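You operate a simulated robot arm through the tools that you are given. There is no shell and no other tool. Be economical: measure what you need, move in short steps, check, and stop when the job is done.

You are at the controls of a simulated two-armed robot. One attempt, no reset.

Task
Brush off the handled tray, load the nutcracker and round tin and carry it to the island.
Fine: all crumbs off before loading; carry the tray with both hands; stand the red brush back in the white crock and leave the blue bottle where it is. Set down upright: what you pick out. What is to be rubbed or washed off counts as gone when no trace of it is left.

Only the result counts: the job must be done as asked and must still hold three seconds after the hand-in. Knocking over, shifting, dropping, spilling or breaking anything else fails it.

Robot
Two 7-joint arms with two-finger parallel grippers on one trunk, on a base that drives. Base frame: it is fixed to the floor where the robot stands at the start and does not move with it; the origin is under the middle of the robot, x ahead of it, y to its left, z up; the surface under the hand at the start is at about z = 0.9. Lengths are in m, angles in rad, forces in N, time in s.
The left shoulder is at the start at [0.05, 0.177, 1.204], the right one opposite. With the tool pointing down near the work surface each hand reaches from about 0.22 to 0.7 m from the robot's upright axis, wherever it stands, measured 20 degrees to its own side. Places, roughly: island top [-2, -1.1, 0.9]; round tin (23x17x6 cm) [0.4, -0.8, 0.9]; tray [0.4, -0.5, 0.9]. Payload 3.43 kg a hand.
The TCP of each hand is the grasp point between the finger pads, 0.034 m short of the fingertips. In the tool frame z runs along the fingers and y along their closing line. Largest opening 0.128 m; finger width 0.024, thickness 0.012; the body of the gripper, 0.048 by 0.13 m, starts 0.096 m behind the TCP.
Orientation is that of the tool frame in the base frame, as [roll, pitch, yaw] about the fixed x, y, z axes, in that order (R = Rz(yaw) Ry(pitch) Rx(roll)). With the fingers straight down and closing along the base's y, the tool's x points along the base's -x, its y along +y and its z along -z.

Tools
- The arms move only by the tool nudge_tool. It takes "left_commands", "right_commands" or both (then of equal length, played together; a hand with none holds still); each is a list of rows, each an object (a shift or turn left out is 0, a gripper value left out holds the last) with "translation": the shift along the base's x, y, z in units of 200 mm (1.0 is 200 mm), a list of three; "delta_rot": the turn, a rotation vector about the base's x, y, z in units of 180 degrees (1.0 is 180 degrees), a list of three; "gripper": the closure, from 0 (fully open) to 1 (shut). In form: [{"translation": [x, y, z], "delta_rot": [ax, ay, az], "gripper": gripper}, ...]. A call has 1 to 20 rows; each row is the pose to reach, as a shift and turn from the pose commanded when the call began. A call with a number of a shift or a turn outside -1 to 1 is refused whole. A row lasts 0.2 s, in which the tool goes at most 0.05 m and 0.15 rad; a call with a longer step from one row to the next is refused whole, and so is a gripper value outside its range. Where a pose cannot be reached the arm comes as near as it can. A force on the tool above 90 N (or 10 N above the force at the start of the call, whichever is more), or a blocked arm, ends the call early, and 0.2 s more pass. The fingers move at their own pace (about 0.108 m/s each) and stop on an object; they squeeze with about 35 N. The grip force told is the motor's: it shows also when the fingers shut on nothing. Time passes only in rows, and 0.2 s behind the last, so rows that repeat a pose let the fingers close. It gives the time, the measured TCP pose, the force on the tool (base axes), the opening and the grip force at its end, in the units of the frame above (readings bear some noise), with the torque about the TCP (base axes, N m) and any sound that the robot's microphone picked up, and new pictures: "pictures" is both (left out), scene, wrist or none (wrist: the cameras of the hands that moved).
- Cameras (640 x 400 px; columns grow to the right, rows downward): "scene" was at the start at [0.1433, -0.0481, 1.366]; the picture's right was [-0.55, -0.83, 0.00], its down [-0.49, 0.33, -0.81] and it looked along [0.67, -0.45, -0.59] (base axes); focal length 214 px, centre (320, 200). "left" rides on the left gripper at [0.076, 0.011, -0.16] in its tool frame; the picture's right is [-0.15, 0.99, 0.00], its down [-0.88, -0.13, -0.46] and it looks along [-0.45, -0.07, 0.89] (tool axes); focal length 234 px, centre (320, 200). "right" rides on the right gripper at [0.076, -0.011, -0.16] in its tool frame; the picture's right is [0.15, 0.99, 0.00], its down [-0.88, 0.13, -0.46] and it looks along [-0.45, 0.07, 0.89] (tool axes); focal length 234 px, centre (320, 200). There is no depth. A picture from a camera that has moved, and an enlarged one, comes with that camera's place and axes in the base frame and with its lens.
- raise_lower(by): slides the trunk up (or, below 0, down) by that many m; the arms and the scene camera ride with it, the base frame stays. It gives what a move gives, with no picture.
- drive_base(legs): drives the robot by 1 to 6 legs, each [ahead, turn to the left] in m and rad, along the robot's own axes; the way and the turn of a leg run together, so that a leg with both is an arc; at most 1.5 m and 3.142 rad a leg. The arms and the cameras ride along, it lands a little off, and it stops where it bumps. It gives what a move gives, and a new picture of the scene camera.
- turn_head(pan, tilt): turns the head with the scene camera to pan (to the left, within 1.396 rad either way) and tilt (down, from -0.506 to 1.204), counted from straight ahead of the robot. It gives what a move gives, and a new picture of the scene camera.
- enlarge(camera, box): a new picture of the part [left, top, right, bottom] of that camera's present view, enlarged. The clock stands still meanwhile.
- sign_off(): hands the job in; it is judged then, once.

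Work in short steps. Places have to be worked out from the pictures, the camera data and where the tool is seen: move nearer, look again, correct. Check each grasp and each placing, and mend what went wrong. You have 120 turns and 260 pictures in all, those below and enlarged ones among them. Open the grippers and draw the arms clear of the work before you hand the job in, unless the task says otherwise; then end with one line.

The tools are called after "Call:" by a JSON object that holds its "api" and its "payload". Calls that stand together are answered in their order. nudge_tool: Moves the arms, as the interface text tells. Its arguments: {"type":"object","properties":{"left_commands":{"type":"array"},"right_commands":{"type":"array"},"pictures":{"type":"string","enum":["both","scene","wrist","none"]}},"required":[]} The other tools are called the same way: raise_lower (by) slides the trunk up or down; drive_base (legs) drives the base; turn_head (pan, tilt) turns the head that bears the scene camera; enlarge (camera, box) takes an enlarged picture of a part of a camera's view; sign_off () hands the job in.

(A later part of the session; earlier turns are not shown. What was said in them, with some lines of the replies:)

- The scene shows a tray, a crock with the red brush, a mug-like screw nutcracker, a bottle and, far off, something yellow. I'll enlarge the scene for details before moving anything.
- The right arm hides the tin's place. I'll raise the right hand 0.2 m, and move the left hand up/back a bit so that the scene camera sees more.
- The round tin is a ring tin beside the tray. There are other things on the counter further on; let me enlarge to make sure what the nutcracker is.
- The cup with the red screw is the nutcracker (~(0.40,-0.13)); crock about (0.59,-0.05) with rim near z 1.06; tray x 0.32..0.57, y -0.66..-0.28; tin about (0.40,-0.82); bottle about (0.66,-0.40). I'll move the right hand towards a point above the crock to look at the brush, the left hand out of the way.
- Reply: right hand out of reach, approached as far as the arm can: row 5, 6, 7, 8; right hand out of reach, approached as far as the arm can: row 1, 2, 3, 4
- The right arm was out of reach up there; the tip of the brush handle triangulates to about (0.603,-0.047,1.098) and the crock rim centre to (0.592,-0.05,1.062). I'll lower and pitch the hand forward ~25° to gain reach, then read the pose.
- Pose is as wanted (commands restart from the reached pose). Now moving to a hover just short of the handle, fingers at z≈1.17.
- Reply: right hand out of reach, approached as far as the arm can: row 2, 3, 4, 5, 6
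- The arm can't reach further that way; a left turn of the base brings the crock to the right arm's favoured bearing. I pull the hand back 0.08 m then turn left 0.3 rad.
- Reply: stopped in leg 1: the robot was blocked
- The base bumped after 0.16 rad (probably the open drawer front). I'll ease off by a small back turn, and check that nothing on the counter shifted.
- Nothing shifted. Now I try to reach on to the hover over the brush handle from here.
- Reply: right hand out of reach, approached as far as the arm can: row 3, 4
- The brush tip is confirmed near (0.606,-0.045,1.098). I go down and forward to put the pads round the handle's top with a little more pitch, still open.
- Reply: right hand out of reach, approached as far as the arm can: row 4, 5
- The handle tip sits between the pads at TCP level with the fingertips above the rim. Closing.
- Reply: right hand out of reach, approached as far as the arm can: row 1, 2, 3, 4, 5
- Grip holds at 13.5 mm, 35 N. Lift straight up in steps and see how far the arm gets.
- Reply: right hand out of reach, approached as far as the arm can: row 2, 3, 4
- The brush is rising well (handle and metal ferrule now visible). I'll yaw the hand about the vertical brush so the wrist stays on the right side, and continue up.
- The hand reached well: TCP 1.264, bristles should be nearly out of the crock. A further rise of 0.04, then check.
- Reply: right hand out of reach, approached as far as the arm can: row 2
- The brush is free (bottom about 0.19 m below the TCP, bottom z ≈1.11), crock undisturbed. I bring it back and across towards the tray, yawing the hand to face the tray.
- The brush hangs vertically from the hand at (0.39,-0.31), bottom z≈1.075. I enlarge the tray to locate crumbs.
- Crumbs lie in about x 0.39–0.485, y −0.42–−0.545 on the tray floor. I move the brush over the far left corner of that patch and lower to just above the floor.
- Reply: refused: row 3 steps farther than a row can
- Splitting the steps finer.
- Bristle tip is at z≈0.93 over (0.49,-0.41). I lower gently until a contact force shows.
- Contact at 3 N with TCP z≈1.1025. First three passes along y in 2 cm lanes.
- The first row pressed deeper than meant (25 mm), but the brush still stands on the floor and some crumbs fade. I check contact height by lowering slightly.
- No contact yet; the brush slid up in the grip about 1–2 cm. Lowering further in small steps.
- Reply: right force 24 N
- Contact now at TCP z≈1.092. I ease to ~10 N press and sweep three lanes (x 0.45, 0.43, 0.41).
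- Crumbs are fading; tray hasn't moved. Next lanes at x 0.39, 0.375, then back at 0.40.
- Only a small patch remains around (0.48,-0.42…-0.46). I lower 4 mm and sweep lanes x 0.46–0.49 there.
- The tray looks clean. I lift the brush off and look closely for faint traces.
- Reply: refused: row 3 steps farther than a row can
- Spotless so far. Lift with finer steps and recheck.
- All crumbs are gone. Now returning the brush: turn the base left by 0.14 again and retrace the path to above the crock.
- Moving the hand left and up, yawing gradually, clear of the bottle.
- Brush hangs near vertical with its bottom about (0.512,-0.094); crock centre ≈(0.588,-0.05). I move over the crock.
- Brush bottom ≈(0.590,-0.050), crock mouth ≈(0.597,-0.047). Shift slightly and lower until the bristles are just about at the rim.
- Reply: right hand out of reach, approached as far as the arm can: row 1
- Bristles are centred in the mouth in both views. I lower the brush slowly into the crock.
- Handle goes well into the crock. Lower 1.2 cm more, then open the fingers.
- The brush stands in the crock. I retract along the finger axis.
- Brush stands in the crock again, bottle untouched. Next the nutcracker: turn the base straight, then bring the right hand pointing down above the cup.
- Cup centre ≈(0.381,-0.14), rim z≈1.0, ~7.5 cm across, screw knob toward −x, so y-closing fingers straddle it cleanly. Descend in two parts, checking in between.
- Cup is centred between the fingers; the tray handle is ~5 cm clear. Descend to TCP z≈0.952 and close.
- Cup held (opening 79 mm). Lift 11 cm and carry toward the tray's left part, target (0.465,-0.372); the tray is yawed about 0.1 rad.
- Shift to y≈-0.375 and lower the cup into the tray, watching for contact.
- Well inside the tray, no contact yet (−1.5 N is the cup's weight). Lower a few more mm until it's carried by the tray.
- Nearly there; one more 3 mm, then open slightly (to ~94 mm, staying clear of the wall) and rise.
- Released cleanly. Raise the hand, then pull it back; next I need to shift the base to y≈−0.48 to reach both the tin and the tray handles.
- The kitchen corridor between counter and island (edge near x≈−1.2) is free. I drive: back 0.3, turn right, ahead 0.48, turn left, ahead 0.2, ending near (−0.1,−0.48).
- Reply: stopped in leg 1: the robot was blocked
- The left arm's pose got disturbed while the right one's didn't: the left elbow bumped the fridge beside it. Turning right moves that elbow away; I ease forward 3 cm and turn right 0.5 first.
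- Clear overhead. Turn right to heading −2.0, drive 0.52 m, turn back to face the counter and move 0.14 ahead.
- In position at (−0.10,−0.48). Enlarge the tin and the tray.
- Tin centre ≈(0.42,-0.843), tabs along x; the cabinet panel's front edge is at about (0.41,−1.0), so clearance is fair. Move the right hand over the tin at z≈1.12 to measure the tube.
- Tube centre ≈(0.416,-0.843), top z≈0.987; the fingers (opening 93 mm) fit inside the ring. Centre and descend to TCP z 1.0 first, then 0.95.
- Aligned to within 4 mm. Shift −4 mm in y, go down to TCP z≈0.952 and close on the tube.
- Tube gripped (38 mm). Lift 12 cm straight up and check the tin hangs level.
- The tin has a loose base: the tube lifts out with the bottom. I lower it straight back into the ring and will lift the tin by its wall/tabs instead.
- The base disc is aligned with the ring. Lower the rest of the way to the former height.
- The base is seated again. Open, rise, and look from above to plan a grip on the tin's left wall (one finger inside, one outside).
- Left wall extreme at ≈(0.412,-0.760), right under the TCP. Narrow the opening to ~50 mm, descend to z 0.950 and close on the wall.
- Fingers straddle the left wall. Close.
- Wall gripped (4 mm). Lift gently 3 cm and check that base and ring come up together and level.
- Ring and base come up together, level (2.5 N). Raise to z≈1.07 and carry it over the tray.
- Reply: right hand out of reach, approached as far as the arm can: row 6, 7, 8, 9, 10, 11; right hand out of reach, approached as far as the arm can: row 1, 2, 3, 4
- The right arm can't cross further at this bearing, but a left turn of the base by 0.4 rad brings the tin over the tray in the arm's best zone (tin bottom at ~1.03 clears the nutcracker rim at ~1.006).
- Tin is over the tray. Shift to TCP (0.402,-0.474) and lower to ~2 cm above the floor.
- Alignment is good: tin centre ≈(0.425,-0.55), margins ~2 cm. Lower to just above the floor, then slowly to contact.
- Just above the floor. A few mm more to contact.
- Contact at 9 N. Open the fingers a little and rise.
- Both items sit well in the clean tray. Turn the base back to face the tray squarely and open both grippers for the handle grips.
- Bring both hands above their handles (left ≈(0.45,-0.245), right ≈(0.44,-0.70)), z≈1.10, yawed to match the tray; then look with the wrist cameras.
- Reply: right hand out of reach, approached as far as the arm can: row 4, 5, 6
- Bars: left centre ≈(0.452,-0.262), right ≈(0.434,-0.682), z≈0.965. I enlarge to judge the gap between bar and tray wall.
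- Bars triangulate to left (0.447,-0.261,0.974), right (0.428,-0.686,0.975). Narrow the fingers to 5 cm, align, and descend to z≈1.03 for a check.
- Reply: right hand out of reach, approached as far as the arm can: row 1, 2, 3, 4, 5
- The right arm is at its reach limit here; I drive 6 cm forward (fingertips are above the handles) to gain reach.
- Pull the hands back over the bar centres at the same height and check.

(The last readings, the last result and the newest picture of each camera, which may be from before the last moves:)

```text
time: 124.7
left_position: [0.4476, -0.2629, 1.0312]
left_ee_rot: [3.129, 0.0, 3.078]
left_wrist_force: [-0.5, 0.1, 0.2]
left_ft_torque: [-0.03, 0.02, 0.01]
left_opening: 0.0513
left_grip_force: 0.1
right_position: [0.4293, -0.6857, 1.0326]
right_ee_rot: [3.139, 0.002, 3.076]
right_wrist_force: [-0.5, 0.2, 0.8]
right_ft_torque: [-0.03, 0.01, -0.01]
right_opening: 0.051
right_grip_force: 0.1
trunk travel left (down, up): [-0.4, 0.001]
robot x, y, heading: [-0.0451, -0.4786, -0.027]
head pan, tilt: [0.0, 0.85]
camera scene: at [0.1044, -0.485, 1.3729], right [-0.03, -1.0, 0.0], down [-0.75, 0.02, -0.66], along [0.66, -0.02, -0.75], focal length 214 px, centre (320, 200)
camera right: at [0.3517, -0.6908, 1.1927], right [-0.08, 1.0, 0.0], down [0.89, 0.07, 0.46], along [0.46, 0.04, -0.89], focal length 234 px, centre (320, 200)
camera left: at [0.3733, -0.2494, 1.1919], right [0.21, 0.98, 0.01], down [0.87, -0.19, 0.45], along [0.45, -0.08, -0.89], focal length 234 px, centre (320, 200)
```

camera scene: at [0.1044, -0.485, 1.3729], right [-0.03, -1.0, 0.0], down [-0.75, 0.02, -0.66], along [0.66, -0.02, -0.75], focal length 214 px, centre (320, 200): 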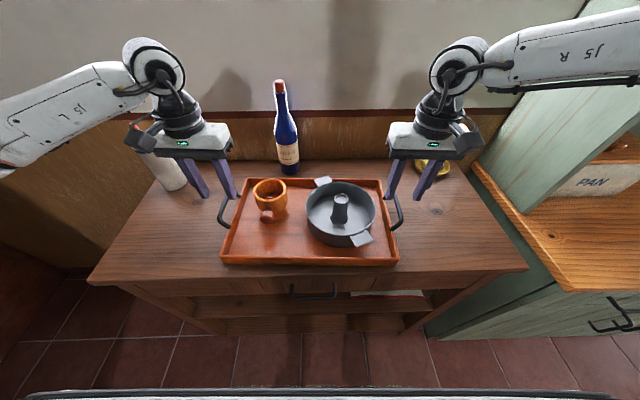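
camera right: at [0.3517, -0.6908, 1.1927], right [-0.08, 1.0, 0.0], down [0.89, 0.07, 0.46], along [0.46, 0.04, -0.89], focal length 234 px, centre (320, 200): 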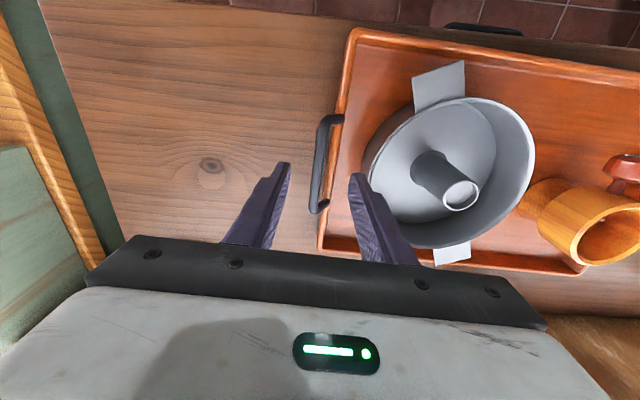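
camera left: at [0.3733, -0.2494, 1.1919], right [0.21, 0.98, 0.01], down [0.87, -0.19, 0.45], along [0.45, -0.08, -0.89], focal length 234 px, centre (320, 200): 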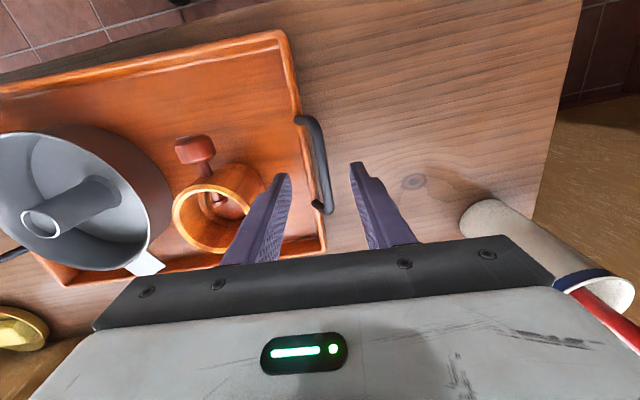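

Both bars are centred between the fingers. Descend to z≈0.983 and close both grippers.

Call:
{"api": "nudge_tool", "payload": {"left_commands": [{"translation": [0, 0.005, -0.12]}, {"translation": [0, 0.005, -0.24]}, {"translation": [0, 0.005, -0.24], "gripper": 0.8}, {"translation": [0, 0.005, -0.24], "gripper": 1}, {"translation": [0, 0.005, -0.24], "gripper": 1}, {"translation": [0, 0.005, -0.24], "gripper": 1}], "right_commands": [{"translation": [0, 0, -0.12]}, {"translation": [0, 0, -0.245]}, {"translation": [0, 0, -0.245], "gripper": 0.8}, {"translation": [0, 0, -0.245], "gripper": 1}, {"translation": [0, 0, -0.245], "gripper": 1}, {"translation": [0, 0, -0.245], "gripper": 1}]}}

Call:
{"api": "enlarge", "payload": {"camera": "scene", "box": [180, 130, 440, 280]}}

```text
time: 126.1
left_position: [0.449, -0.2596, 0.9821]
left_ee_rot: [3.127, 0.001, 3.082]
left_wrist_force: [1.5, 10.3, 0.7]
left_ft_torque: [0.2, -0.32, 0.68]
left_opening: 0.0107
left_grip_force: 35.0
right_position: [0.4283, -0.6861, 0.9837]
right_ee_rot: [3.141, 0.003, 3.078]
right_wrist_force: [-2.2, -12.1, 0.8]
right_ft_torque: [-0.18, -0.23, 0.81]
right_opening: 0.0105
right_grip_force: 35.2
trunk travel left (down, up): [-0.4, 0.001]
robot x, y, heading: [-0.0471, -0.4818, -0.033]
head pan, tilt: [0.0, 0.85]
camera scene: at [0.1039, -0.485, 1.373], right [-0.03, -1.0, 0.0], down [-0.75, 0.02, -0.66], along [0.66, -0.02, -0.75], focal length 214 px, centre (320, 200)
camera right: at [0.3522, -0.6918, 1.1436], right [-0.08, 1.0, 0.0], down [0.89, 0.07, 0.46], along [0.46, 0.04, -0.89], focal length 234 px, centre (320, 200)
camera left: at [0.3727, -0.2471, 1.1434], right [0.21, 0.98, 0.02], down [0.87, -0.19, 0.45], along [0.45, -0.08, -0.89], focal length 234 px, centre (320, 200)
```

scene: 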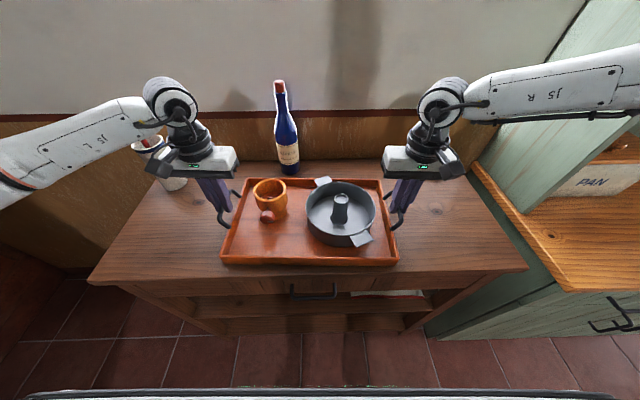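
right: 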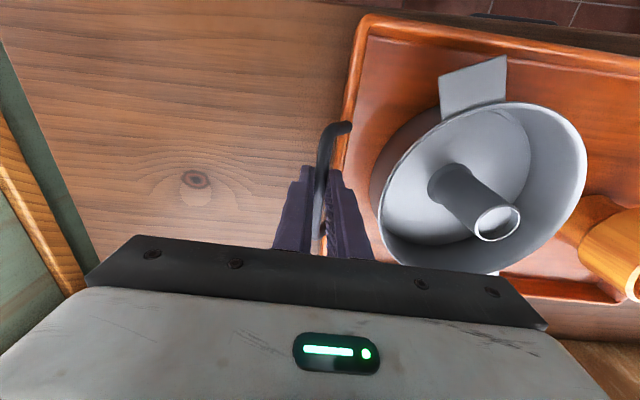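
left: 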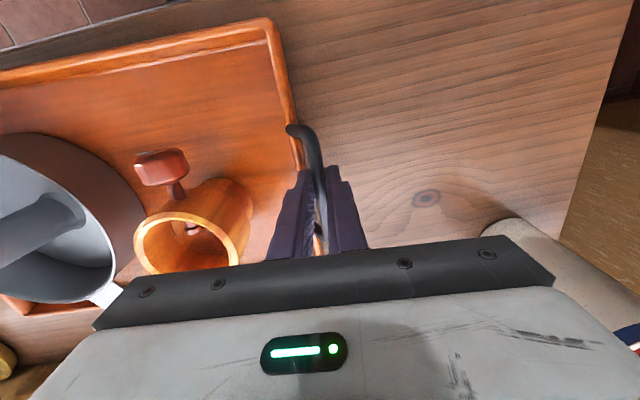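

```text
2.46 times, centred on (310, 205) of scene
camera zoom: at [0.1039, -0.485, 1.373], right [-0.03, -1.0, 0.0], down [-0.75, 0.02, -0.66], along [0.66, -0.02, -0.75], focal length 528 px, centre (345, 188)
```

zoom: 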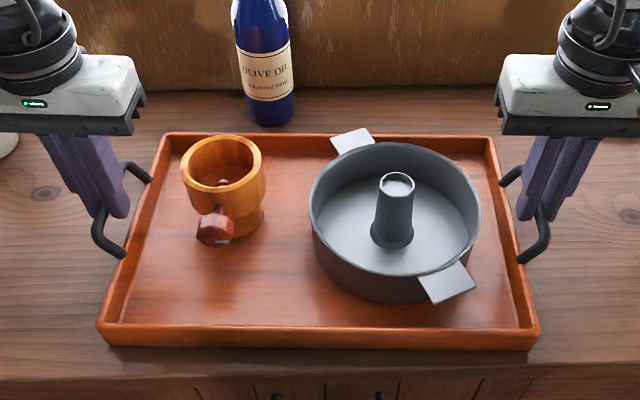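

Both handles firmly gripped (10.6 mm). Lift both hands together slowly, first 3 cm.

Call:
{"api": "nudge_tool", "payload": {"left_commands": [{"translation": [0, 0, 0.03]}, {"translation": [0, 0, 0.07]}, {"translation": [0, 0, 0.11]}, {"translation": [0, 0, 0.15]}, {"translation": [0, 0, 0.15]}], "right_commands": [{"translation": [0, 0, 0.03]}, {"translation": [0, 0, 0.07]}, {"translation": [0, 0, 0.11]}, {"translation": [0, 0, 0.15]}, {"translation": [0, 0, 0.15]}], "pictures": "none"}}

Call:
{"api": "enlarge", "payload": {"camera": "scene", "box": [180, 130, 440, 280]}}

```text
time: 127.3
left_position: [0.4488, -0.259, 1.0123]
left_ee_rot: [3.128, 0.002, 3.078]
left_wrist_force: [4.8, 12.0, -5.0]
left_ft_torque: [0.18, -0.21, 0.71]
left_opening: 0.0103
left_grip_force: 34.8
right_position: [0.4302, -0.6871, 1.0147]
right_ee_rot: [3.141, 0.0, 3.078]
right_wrist_force: [-4.6, -12.3, -5.3]
right_ft_torque: [-0.2, 0.32, 0.79]
right_opening: 0.0103
right_grip_force: 35.8
trunk travel left (down, up): [-0.4, 0.001]
robot x, y, heading: [-0.044, -0.4801, -0.026]
head pan, tilt: [0.0, 0.85]
```

```text
2.46 times, centred on (310, 205) of scene
camera zoom: at [0.1051, -0.4849, 1.3728], right [-0.03, -1.0, 0.0], down [-0.75, 0.02, -0.66], along [0.66, -0.02, -0.75], focal length 528 px, centre (345, 188)
```

zoom: 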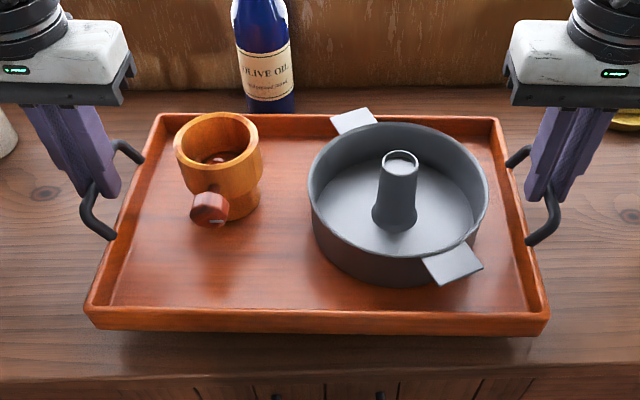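

Lifted level, about 5 N per hand, cargo stable. Raise a further 7 cm, then back away from the counter.

Call:
{"api": "nudge_tool", "payload": {"left_commands": [{"translation": [0, 0, 0.05]}, {"translation": [0, 0, 0.12]}, {"translation": [-0.02, 0, 0.2]}, {"translation": [-0.05, 0, 0.28]}, {"translation": [-0.1, 0, 0.35]}, {"translation": [-0.15, 0, 0.35]}, {"translation": [-0.2, 0, 0.35]}, {"translation": [-0.2, 0, 0.35]}], "right_commands": [{"translation": [0, 0, 0.05]}, {"translation": [0, 0, 0.12]}, {"translation": [-0.02, 0, 0.2]}, {"translation": [-0.05, 0, 0.28]}, {"translation": [-0.1, 0, 0.35]}, {"translation": [-0.15, 0, 0.35]}, {"translation": [-0.2, 0, 0.35]}, {"translation": [-0.2, 0, 0.35]}], "pictures": "none"}}

Call:
{"api": "drive_base", "payload": {"legs": [[-0.4, 0]]}}

```text
time: 129.1
left_position: [0.409, -0.2603, 1.082]
left_ee_rot: [3.129, 0.001, 3.08]
left_wrist_force: [5.1, 16.9, -4.5]
left_ft_torque: [0.23, 0.22, 0.7]
left_opening: 0.0103
left_grip_force: 35.2
right_position: [0.3906, -0.6865, 1.0829]
right_ee_rot: [-3.141, -0.002, 3.079]
right_wrist_force: [-4.2, -17.2, -5.4]
right_ft_torque: [-0.32, -0.13, 0.77]
right_opening: 0.0107
right_grip_force: 35.1
trunk travel left (down, up): [-0.4, 0.001]
robot x, y, heading: [-0.0455, -0.4775, -0.031]
head pan, tilt: [0.0, 0.85]
```

```text
time: 131.6
left_position: [0.0125, -0.2477, 1.0836]
left_ee_rot: [3.128, 0.0, 3.081]
left_wrist_force: [3.7, 17.3, -4.8]
left_ft_torque: [0.3, -0.09, 0.7]
left_opening: 0.0105
left_grip_force: 35.2
right_position: [-0.0068, -0.6743, 1.0839]
right_ee_rot: [-3.142, 0.0, 3.08]
right_wrist_force: [-4.5, -17.2, -4.4]
right_ft_torque: [-0.3, 0.13, 0.76]
right_opening: 0.0104
right_grip_force: 35.1
trunk travel left (down, up): [-0.4, 0.001]
robot x, y, heading: [-0.4395, -0.4713, -0.026]
head pan, tilt: [0.0, 0.85]
camera scene: at [-0.29, -0.4729, 1.3729], right [-0.03, -1.0, 0.0], down [-0.75, 0.02, -0.66], along [0.66, -0.02, -0.75], focal length 214 px, centre (320, 200)
```

scene: 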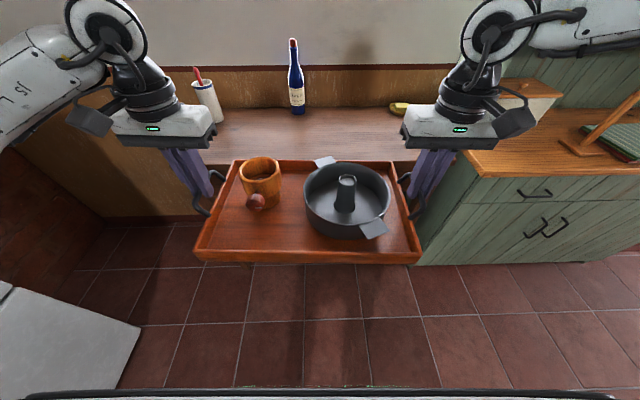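

Cargo stable; now look to the right and behind for the island before turning.

Call:
{"api": "drive_base", "payload": {"legs": [[0, -0.8]]}}

Call:
{"api": "turn_head", "payload": {"pan": -1.39, "tilt": 0.35}}

```text
time: 134.1
left_position: [0.0359, -0.6328, 1.0827]
left_ee_rot: [3.125, 0.0, 2.296]
left_wrist_force: [1.9, -2.5, -4.3]
left_ft_torque: [-0.17, -0.18, 0.66]
left_opening: 0.0106
left_grip_force: 35.2
right_position: [-0.2783, -0.9212, 1.0844]
right_ee_rot: [3.141, -0.002, 2.294]
right_wrist_force: [-2.7, 1.8, -5.5]
right_ft_torque: [0.26, 0.17, 0.72]
right_opening: 0.0106
right_grip_force: 35.0
trunk travel left (down, up): [-0.4, 0.001]
robot x, y, heading: [-0.4394, -0.4673, -0.816]
head pan, tilt: [0.0, 0.85]
camera scene: at [-0.3366, -0.5771, 1.3728], right [-0.73, -0.69, 0.0], down [-0.52, 0.55, -0.66], along [0.45, -0.48, -0.75], focal length 214 px, centre (320, 200)
```

scene: 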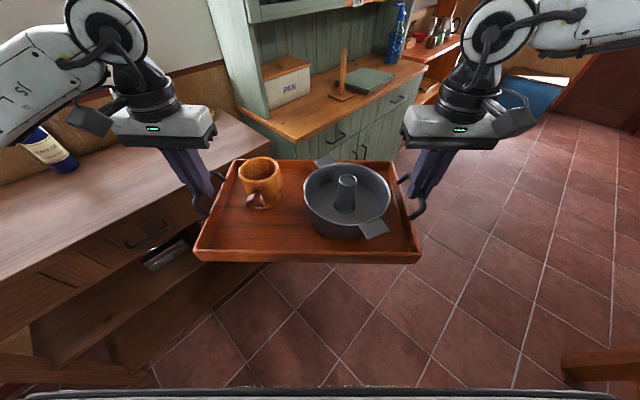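

```text
time: 135.6
left_position: [0.0364, -0.6325, 1.0816]
left_ee_rot: [3.126, 0.0, 2.296]
left_wrist_force: [1.1, -2.7, -5.6]
left_ft_torque: [-0.19, -0.08, 0.61]
left_opening: 0.0108
left_grip_force: 34.9
right_position: [-0.2791, -0.9207, 1.0835]
right_ee_rot: [-3.141, -0.003, 2.293]
right_wrist_force: [-1.9, 3.4, -5.0]
right_ft_torque: [0.26, 0.23, 0.67]
right_opening: 0.0102
right_grip_force: 34.7
trunk travel left (down, up): [-0.4, 0.001]
robot x, y, heading: [-0.4379, -0.471, -0.814]
head pan, tilt: [-1.389, 0.351]
camera scene: at [-0.445, -0.595, 1.4165], right [-0.81, 0.59, 0.0], down [0.2, 0.28, -0.94], along [-0.56, -0.76, -0.34], focal length 214 px, centre (320, 200)
```

scene: 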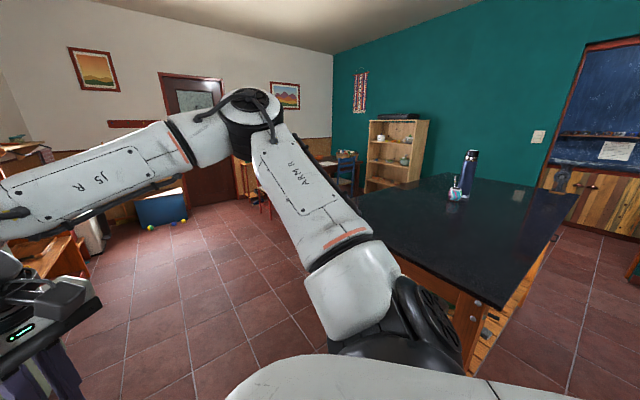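

Island: black top with near edge at x≈−1.17, from y≈−0.69 down to ≈−1.6; its items stand far in at x≈−2.2. I'll drive to about (−0.55,−1.15) and then face it.

Call:
{"api": "drive_base", "payload": {"legs": [[0, -0.915], [0.68, 0]]}}

Call:
{"api": "turn_head", "payload": {"pan": -1.2, "tilt": 0.5}}

```text
time: 141.6
left_position: [-0.3563, -1.6073, 1.0812]
left_ee_rot: [3.127, 0.0, 1.409]
left_wrist_force: [-0.7, -2.2, -4.6]
left_ft_torque: [-0.01, 0.01, 0.61]
left_opening: 0.0106
left_grip_force: 34.9
right_position: [-0.7809, -1.5443, 1.0824]
right_ee_rot: [-3.138, -0.002, 1.406]
right_wrist_force: [1.9, 2.4, -5.9]
right_ft_torque: [0.13, -0.03, 0.66]
right_opening: 0.0104
right_grip_force: 35.2
trunk travel left (down, up): [-0.4, 0.001]
robot x, y, heading: [-0.5317, -1.1342, -1.706]
head pan, tilt: [-1.389, 0.351]
camera scene: at [-0.6326, -1.2091, 1.4165], right [-0.05, 1.0, 0.0], down [0.34, 0.02, -0.94], along [-0.94, -0.05, -0.34], focal length 214 px, centre (320, 200)
```

scene: 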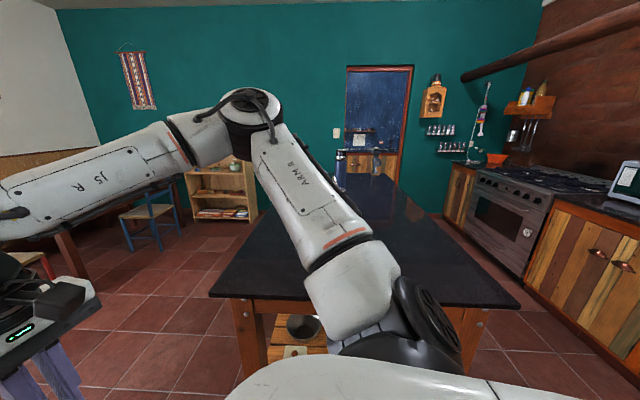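

```text
time: 142.3
left_position: [-0.3552, -1.6071, 1.0818]
left_ee_rot: [3.128, -0.001, 1.407]
left_wrist_force: [-1.2, -2.2, -4.8]
left_ft_torque: [0.27, 0.0, 0.55]
left_opening: 0.0106
left_grip_force: 35.4
right_position: [-0.7794, -1.5445, 1.0829]
right_ee_rot: [-3.14, -0.003, 1.409]
right_wrist_force: [1.0, 2.8, -4.9]
right_ft_torque: [-0.2, 0.03, 0.63]
right_opening: 0.0105
right_grip_force: 35.1
trunk travel left (down, up): [-0.4, 0.001]
robot x, y, heading: [-0.5305, -1.1329, -1.705]
head pan, tilt: [-1.201, 0.499]
camera scene: at [-0.6279, -1.2254, 1.4029], right [-0.24, 0.97, 0.0], down [0.46, 0.11, -0.88], along [-0.85, -0.21, -0.48], focal length 214 px, centre (320, 200)
```

scene: 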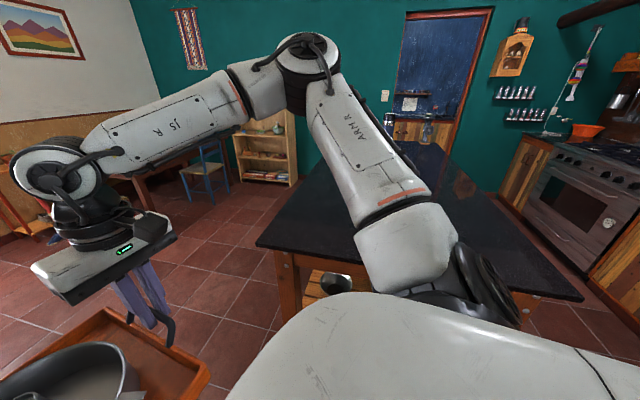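

Island near edge x≈−1.157, y from −1.58 to −0.63. Turn right to face −x.

Call:
{"api": "drive_base", "payload": {"legs": [[0, -1.437]]}}

Call:
{"api": "turn_head", "payload": {"pan": 0, "tilt": 0.85}}

```text
time: 146.3
left_position: [-0.9756, -1.3686, 1.0823]
left_ee_rot: [3.129, -0.001, -0.028]
left_wrist_force: [-2.9, 1.2, -5.4]
left_ft_torque: [0.0, -0.13, 0.52]
left_opening: 0.0107
left_grip_force: 34.7
right_position: [-0.9717, -0.9413, 1.0833]
right_ee_rot: [-3.141, 0.0, -0.03]
right_wrist_force: [2.7, -1.8, -4.6]
right_ft_torque: [-0.05, 0.06, 0.66]
right_opening: 0.0103
right_grip_force: 35.5
trunk travel left (down, up): [-0.4, 0.001]
robot x, y, heading: [-0.5301, -1.136, -3.138]
head pan, tilt: [-1.201, 0.499]
camera scene: at [-0.6342, -1.0491, 1.4028], right [0.93, 0.36, 0.0], down [0.17, -0.45, -0.88], along [-0.32, 0.82, -0.48], focal length 214 px, centre (320, 200)
```

scene: 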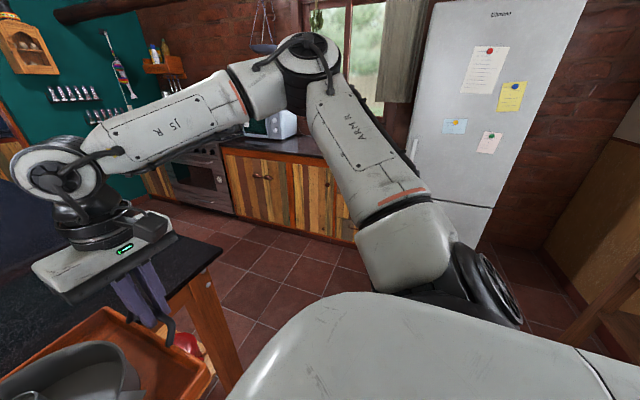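

```text
time: 147.7
left_position: [-0.9755, -1.369, 1.0824]
left_ee_rot: [3.127, 0.002, -0.028]
left_wrist_force: [-3.5, 1.2, -4.6]
left_ft_torque: [0.03, 0.1, 0.51]
left_opening: 0.0104
left_grip_force: 34.6
right_position: [-0.971, -0.9415, 1.0835]
right_ee_rot: [-3.139, -0.003, -0.03]
right_wrist_force: [2.9, -1.0, -4.6]
right_ft_torque: [-0.04, -0.22, 0.6]
right_opening: 0.0104
right_grip_force: 34.7
trunk travel left (down, up): [-0.4, 0.001]
robot x, y, heading: [-0.5283, -1.1332, -3.142]
head pan, tilt: [0.0, 0.85]
camera scene: at [-0.6793, -1.1342, 1.3728], right [0.0, 1.0, 0.0], down [0.75, 0.0, -0.66], along [-0.66, 0.0, -0.75], focal length 214 px, centre (320, 200)
```

scene: 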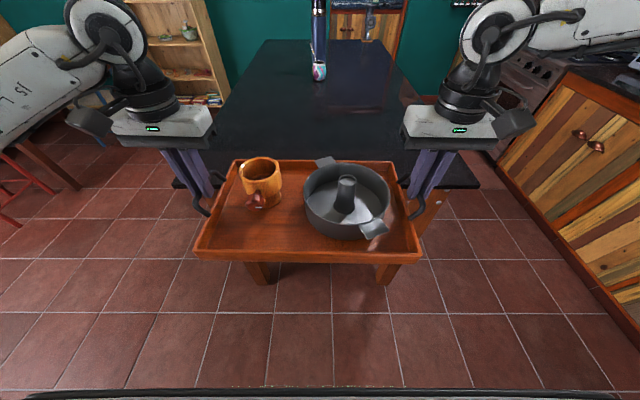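

Facing the island with the tray level at z 1.0+. Drive 0.30 m ahead.

Call:
{"api": "drive_base", "payload": {"legs": [[0.3, 0]]}}

```text
time: 149.7
left_position: [-1.2737, -1.3698, 1.0827]
left_ee_rot: [3.128, -0.003, -0.03]
left_wrist_force: [-2.5, 1.5, -4.5]
left_ft_torque: [0.06, 0.05, 0.55]
left_opening: 0.0105
left_grip_force: 34.7
right_position: [-1.2676, -0.942, 1.0832]
right_ee_rot: [-3.14, -0.005, -0.033]
right_wrist_force: [2.9, -0.8, -5.9]
right_ft_torque: [-0.02, -0.17, 0.62]
right_opening: 0.0104
right_grip_force: 35.2
trunk travel left (down, up): [-0.4, 0.001]
robot x, y, heading: [-0.8242, -1.1395, -3.144]
head pan, tilt: [0.0, 0.85]
camera scene: at [-0.9762, -1.1344, 1.3727], right [0.0, 1.0, 0.0], down [0.75, 0.0, -0.66], along [-0.66, 0.0, -0.75], focal length 214 px, centre (320, 200)
```

scene: 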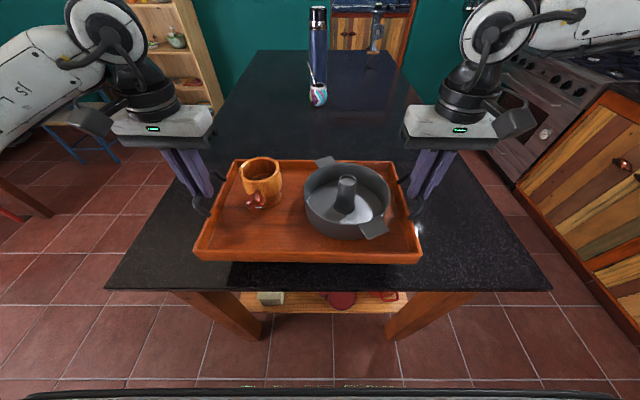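

Island edge now at x≈−1.135; tray centre −1.27. Extend both arms 8 cm further, then lower 7 cm.

Call:
{"api": "nudge_tool", "payload": {"left_commands": [{"translation": [-0.1, 0, 0]}, {"translation": [-0.2, 0, 0]}, {"translation": [-0.3, 0, 0]}, {"translation": [-0.4, 0, 0]}, {"translation": [-0.4, 0, -0.08]}, {"translation": [-0.4, 0, -0.17]}, {"translation": [-0.4, 0, -0.26]}, {"translation": [-0.4, 0, -0.35]}, {"translation": [-0.4, 0, -0.35]}], "right_commands": [{"translation": [-0.1, 0, 0]}, {"translation": [-0.2, 0, 0]}, {"translation": [-0.3, 0, 0]}, {"translation": [-0.4, 0, 0]}, {"translation": [-0.4, 0, -0.08]}, {"translation": [-0.4, 0, -0.17]}, {"translation": [-0.4, 0, -0.26]}, {"translation": [-0.4, 0, -0.35]}, {"translation": [-0.4, 0, -0.35]}], "pictures": "scene"}}

```text
time: 151.7
left_position: [-1.3511, -1.3656, 1.0138]
left_ee_rot: [3.13, 0.003, -0.035]
left_wrist_force: [-0.9, 17.1, 1.8]
left_ft_torque: [0.3, 0.26, 0.27]
left_opening: 0.0106
left_grip_force: 35.1
right_position: [-1.3411, -0.938, 1.0174]
right_ee_rot: [3.136, 0.0, -0.029]
right_wrist_force: [-0.3, -17.9, -4.6]
right_ft_torque: [-0.32, 0.5, 0.02]
right_opening: 0.0104
right_grip_force: 34.9
right hand out of reach, approached as far as the arm can: row 7, 8, 9
trunk travel left (down, up): [-0.4, 0.001]
robot x, y, heading: [-0.8272, -1.1379, -3.143]
head pan, tilt: [0.0, 0.85]
camera scene: at [-0.9749, -1.1341, 1.373], right [0.0, 1.0, 0.0], down [0.75, 0.0, -0.66], along [-0.66, 0.0, -0.75], focal length 214 px, centre (320, 200)
```

scene: 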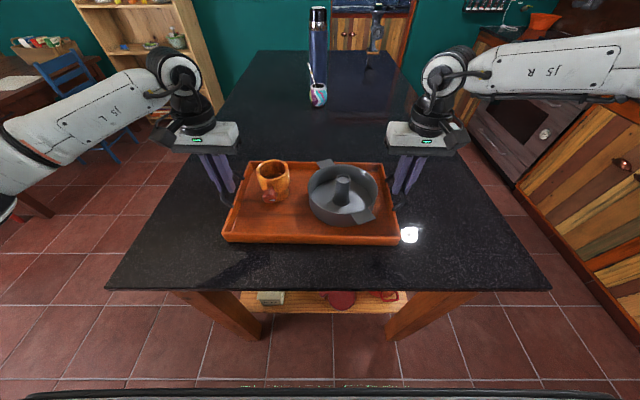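

The right hand hit its reach limit at this extension. I pull both back 2 cm and lower slowly together.

Call:
{"api": "nudge_tool", "payload": {"left_commands": [{"translation": [0.04, 0, 0.005]}, {"translation": [0.08, 0, 0.01]}, {"translation": [0.1, 0, 0.015]}, {"translation": [0.1, 0, 0.015]}], "right_commands": [{"translation": [0.02, 0, 0]}, {"translation": [0.04, 0, 0]}, {"translation": [0.06, 0, 0]}, {"translation": [0.06, 0, 0]}], "pictures": "none"}}

Call:
{"api": "enlarge", "payload": {"camera": "scene", "box": [170, 110, 450, 300]}}

```text
time: 152.7
left_position: [-1.3306, -1.3678, 1.0139]
left_ee_rot: [3.134, 0.001, -0.031]
left_wrist_force: [-3.6, 22.9, -4.9]
left_ft_torque: [0.37, 0.13, 0.8]
left_opening: 0.0107
left_grip_force: 35.1
right_position: [-1.328, -0.94, 1.0149]
right_ee_rot: [3.138, -0.003, -0.03]
right_wrist_force: [4.7, -23.3, -3.8]
right_ft_torque: [-0.47, -0.07, 0.84]
right_opening: 0.0105
right_grip_force: 35.0
trunk travel left (down, up): [-0.4, 0.001]
robot x, y, heading: [-0.8272, -1.1318, -3.141]
head pan, tilt: [0.0, 0.85]
```

```text
2.11 times, centred on (310, 205) of scene
camera zoom: at [-0.9754, -1.1345, 1.3728], right [0.0, 1.0, 0.0], down [0.75, 0.0, -0.66], along [-0.66, 0.0, -0.75], focal length 452 px, centre (341, 190)
```

zoom: 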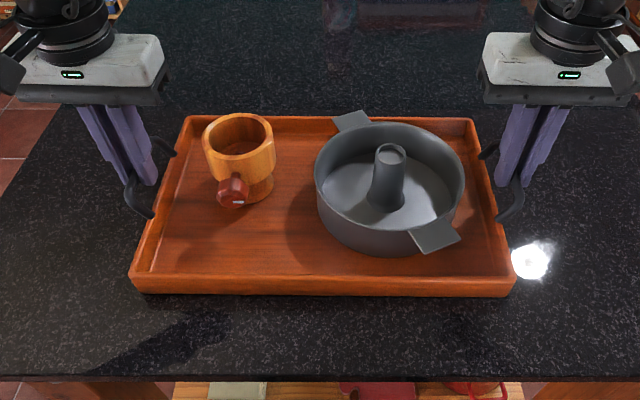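

Loads are even now and the tray is 13 cm+ in from the edge. Lower together by ~3 cm to contact, easing the hands' outward pull a little.

Call:
{"api": "nudge_tool", "payload": {"left_commands": [{"translation": [0, 0.01, -0.03]}, {"translation": [0, 0.015, -0.07]}, {"translation": [0, 0.015, -0.1]}, {"translation": [0, 0.015, -0.125]}, {"translation": [0, 0.015, -0.125]}], "right_commands": [{"translation": [0, -0.01, -0.03]}, {"translation": [0, -0.015, -0.07]}, {"translation": [0, -0.015, -0.105]}, {"translation": [0, -0.015, -0.13]}, {"translation": [0, -0.015, -0.13]}], "pictures": "none"}}

```text
time: 153.9
left_position: [-1.3285, -1.368, 0.9998]
left_ee_rot: [3.127, 0.016, -0.027]
left_wrist_force: [4.2, -7.2, 49.6]
left_ft_torque: [0.38, -1.09, 0.62]
left_opening: 0.0105
left_grip_force: 34.9
right_position: [-1.3277, -0.9389, 0.9997]
right_ee_rot: [3.135, 0.024, -0.033]
right_wrist_force: [-13.6, 4.4, 44.3]
right_ft_torque: [-0.7, -1.06, 0.63]
right_opening: 0.0106
right_grip_force: 34.6
trunk travel left (down, up): [-0.4, 0.001]
robot x, y, heading: [-0.8287, -1.1319, -3.146]
head pan, tilt: [0.0, 0.85]
```

The tray rests on the island (top is slightly higher than guessed, pressing ~45 N). Relax the press by raising 1 cm, without lifting.

Call:
{"api": "nudge_tool", "payload": {"left_commands": [{"translation": [0, 0, 0.025]}, {"translation": [0, 0, 0.05]}, {"translation": [0, 0, 0.05]}], "right_commands": [{"translation": [0, 0, 0.025]}, {"translation": [0, 0, 0.05]}, {"translation": [0, 0, 0.05]}], "pictures": "scene"}}

```text
time: 154.7
left_position: [-1.3291, -1.3662, 1.0004]
left_ee_rot: [3.124, 0.0, -0.027]
left_wrist_force: [5.2, -11.1, 12.8]
left_ft_torque: [0.42, 0.9, 0.57]
left_opening: 0.0105
left_grip_force: 34.8
right_position: [-1.3284, -0.9399, 1.0]
right_ee_rot: [-3.138, 0.0, -0.033]
right_wrist_force: [-8.1, 6.8, 10.4]
right_ft_torque: [-0.53, 1.18, 0.5]
right_opening: 0.0105
right_grip_force: 35.0
trunk travel left (down, up): [-0.4, 0.001]
robot x, y, heading: [-0.8275, -1.1313, -3.144]
head pan, tilt: [0.0, 0.85]
camera scene: at [-0.9724, -1.1348, 1.3728], right [0.0, 1.0, 0.0], down [0.75, 0.0, -0.66], along [-0.66, 0.0, -0.75], focal length 214 px, centre (320, 200)
```

scene: 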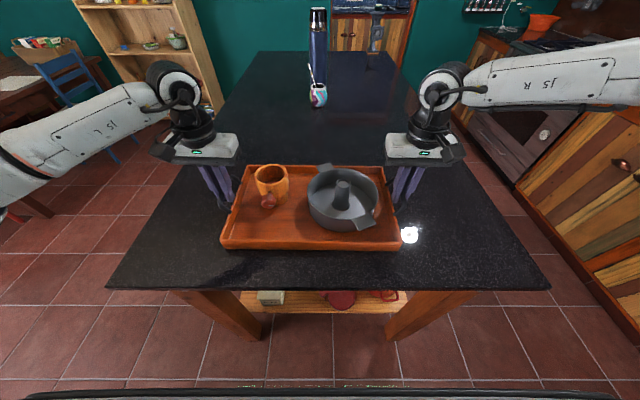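

Tray rests level on the island. Open both grippers to ~5 cm and rise straight up.

Call:
{"api": "nudge_tool", "payload": {"left_commands": [{"translation": [0, 0, 0.01], "gripper": 0.8}, {"translation": [0, 0, 0.01], "gripper": 0.6}, {"translation": [0, 0, 0.01], "gripper": 0.6}, {"translation": [0, 0, 0.15]}, {"translation": [0, 0, 0.35]}, {"translation": [0, 0, 0.55]}, {"translation": [0.1, 0, 0.7]}, {"translation": [0.3, 0, 0.75]}, {"translation": [0.5, 0, 0.75]}, {"translation": [0.7, 0, 0.75]}, {"translation": [0.7, 0, 0.75]}], "right_commands": [{"translation": [0, 0, 0.01], "gripper": 0.8}, {"translation": [0, 0, 0.01], "gripper": 0.6}, {"translation": [0, 0, 0.01], "gripper": 0.6}, {"translation": [0, 0, 0.15]}, {"translation": [0, 0, 0.35]}, {"translation": [0, 0, 0.55]}, {"translation": [0.1, 0, 0.7]}, {"translation": [0.3, 0, 0.75]}, {"translation": [0.5, 0, 0.75]}, {"translation": [0.7, 0, 0.75]}, {"translation": [0.7, 0, 0.75]}], "pictures": "scene"}}

Call:
{"api": "enlarge", "payload": {"camera": "scene", "box": [190, 130, 430, 290]}}

```text
time: 157.1
left_position: [-1.1912, -1.3669, 1.1486]
left_ee_rot: [3.129, -0.002, -0.031]
left_wrist_force: [-0.3, -0.1, 0.1]
left_ft_torque: [0.01, -0.03, 0.0]
left_opening: 0.0513
left_grip_force: 0.1
right_position: [-1.1896, -0.939, 1.1474]
right_ee_rot: [3.141, -0.004, -0.03]
right_wrist_force: [-0.1, -0.3, 0.0]
right_ft_torque: [0.0, -0.03, -0.02]
right_opening: 0.051
right_grip_force: 0.1
trunk travel left (down, up): [-0.4, 0.001]
robot x, y, heading: [-0.8243, -1.1357, -3.141]
head pan, tilt: [0.0, 0.85]
camera scene: at [-0.9758, -1.1344, 1.3727], right [0.0, 1.0, 0.0], down [0.75, 0.0, -0.66], along [-0.66, 0.0, -0.75], focal length 214 px, centre (320, 200)
```

scene: 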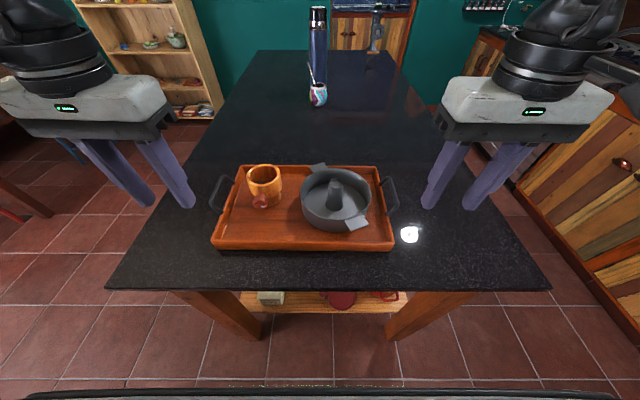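

```text
2.50 times, centred on (310, 210) of scene
camera zoom: at [-0.9758, -1.1344, 1.3727], right [0.0, 1.0, 0.0], down [0.75, 0.0, -0.66], along [-0.66, 0.0, -0.75], focal length 536 px, centre (345, 175)
```

zoom: 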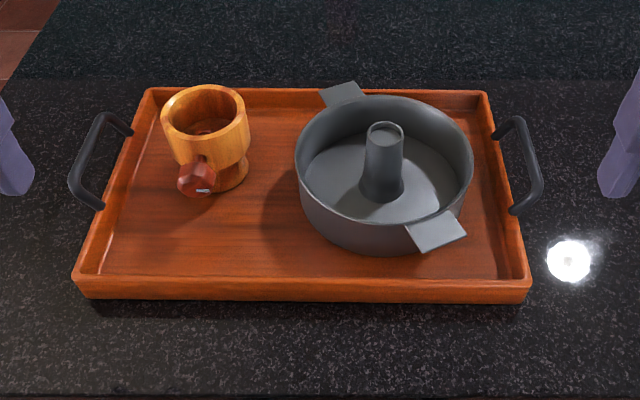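

The tray stands on the island with both items upright. Open the grippers fully and back off 0.25 m to be clear.

Call:
{"api": "nudge_tool", "payload": {"left_commands": [{"translation": [0, 0, 0.1], "gripper": 0}, {"translation": [0, 0, 0.1], "gripper": 0}, {"translation": [0, 0, 0.1], "gripper": 0}], "right_commands": [{"translation": [0, 0, 0.1], "gripper": 0}, {"translation": [0, 0, 0.1], "gripper": 0}, {"translation": [0, 0, 0.1], "gripper": 0}], "pictures": "none"}}

Call:
{"api": "drive_base", "payload": {"legs": [[-0.25, 0]]}}

```text
time: 157.9
left_position: [-1.1908, -1.3666, 1.1715]
left_ee_rot: [3.128, -0.001, -0.028]
left_wrist_force: [0.5, 0.3, 0.1]
left_ft_torque: [0.02, 0.0, 0.0]
left_opening: 0.128
left_grip_force: 0.0
right_position: [-1.1888, -0.9379, 1.1693]
right_ee_rot: [-3.139, -0.001, -0.032]
right_wrist_force: [0.8, 0.5, 0.1]
right_ft_torque: [0.0, 0.01, 0.0]
right_opening: 0.128
right_grip_force: 0.0
trunk travel left (down, up): [-0.4, 0.001]
robot x, y, heading: [-0.8248, -1.1356, -3.143]
head pan, tilt: [0.0, 0.85]
```

```text
time: 159.7
left_position: [-0.9423, -1.3655, 1.1714]
left_ee_rot: [3.127, 0.001, -0.032]
left_wrist_force: [0.6, 0.0, 0.4]
left_ft_torque: [-0.02, -0.01, 0.0]
left_opening: 0.1281
left_grip_force: 0.1
right_position: [-0.9381, -0.9383, 1.1682]
right_ee_rot: [-3.141, -0.002, -0.033]
right_wrist_force: [0.1, 0.4, 0.9]
right_ft_torque: [-0.01, 0.02, 0.0]
right_opening: 0.1279
right_grip_force: 0.0
trunk travel left (down, up): [-0.4, 0.001]
robot x, y, heading: [-0.5778, -1.1349, 3.14]
head pan, tilt: [0.0, 0.85]
camera scene: at [-0.7245, -1.1342, 1.373], right [0.0, 1.0, 0.0], down [0.75, 0.0, -0.66], along [-0.66, 0.0, -0.75], focal length 214 px, centre (320, 200)
```

scene: 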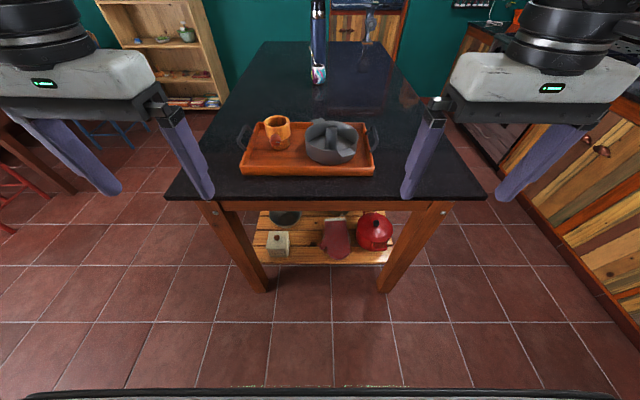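

Everything is in place: the tray is on the island with both items upright, the brush stands in its crock, the bottle has not moved, and the hands are clear. I'm handing it in.

Call:
{"api": "sign_off", "payload": {}}

```text
The job is handed in.
```

I brushed all the crumbs off the tray, loaded the nutcracker and the round tin upright, and carried it with both hands to the island. The red brush is standing back in the white crock, and I did not touch the blue bottle. While driving, the robot stopped against something twice, most likely its left elbow on the fridge; I saw nothing shift or fall.
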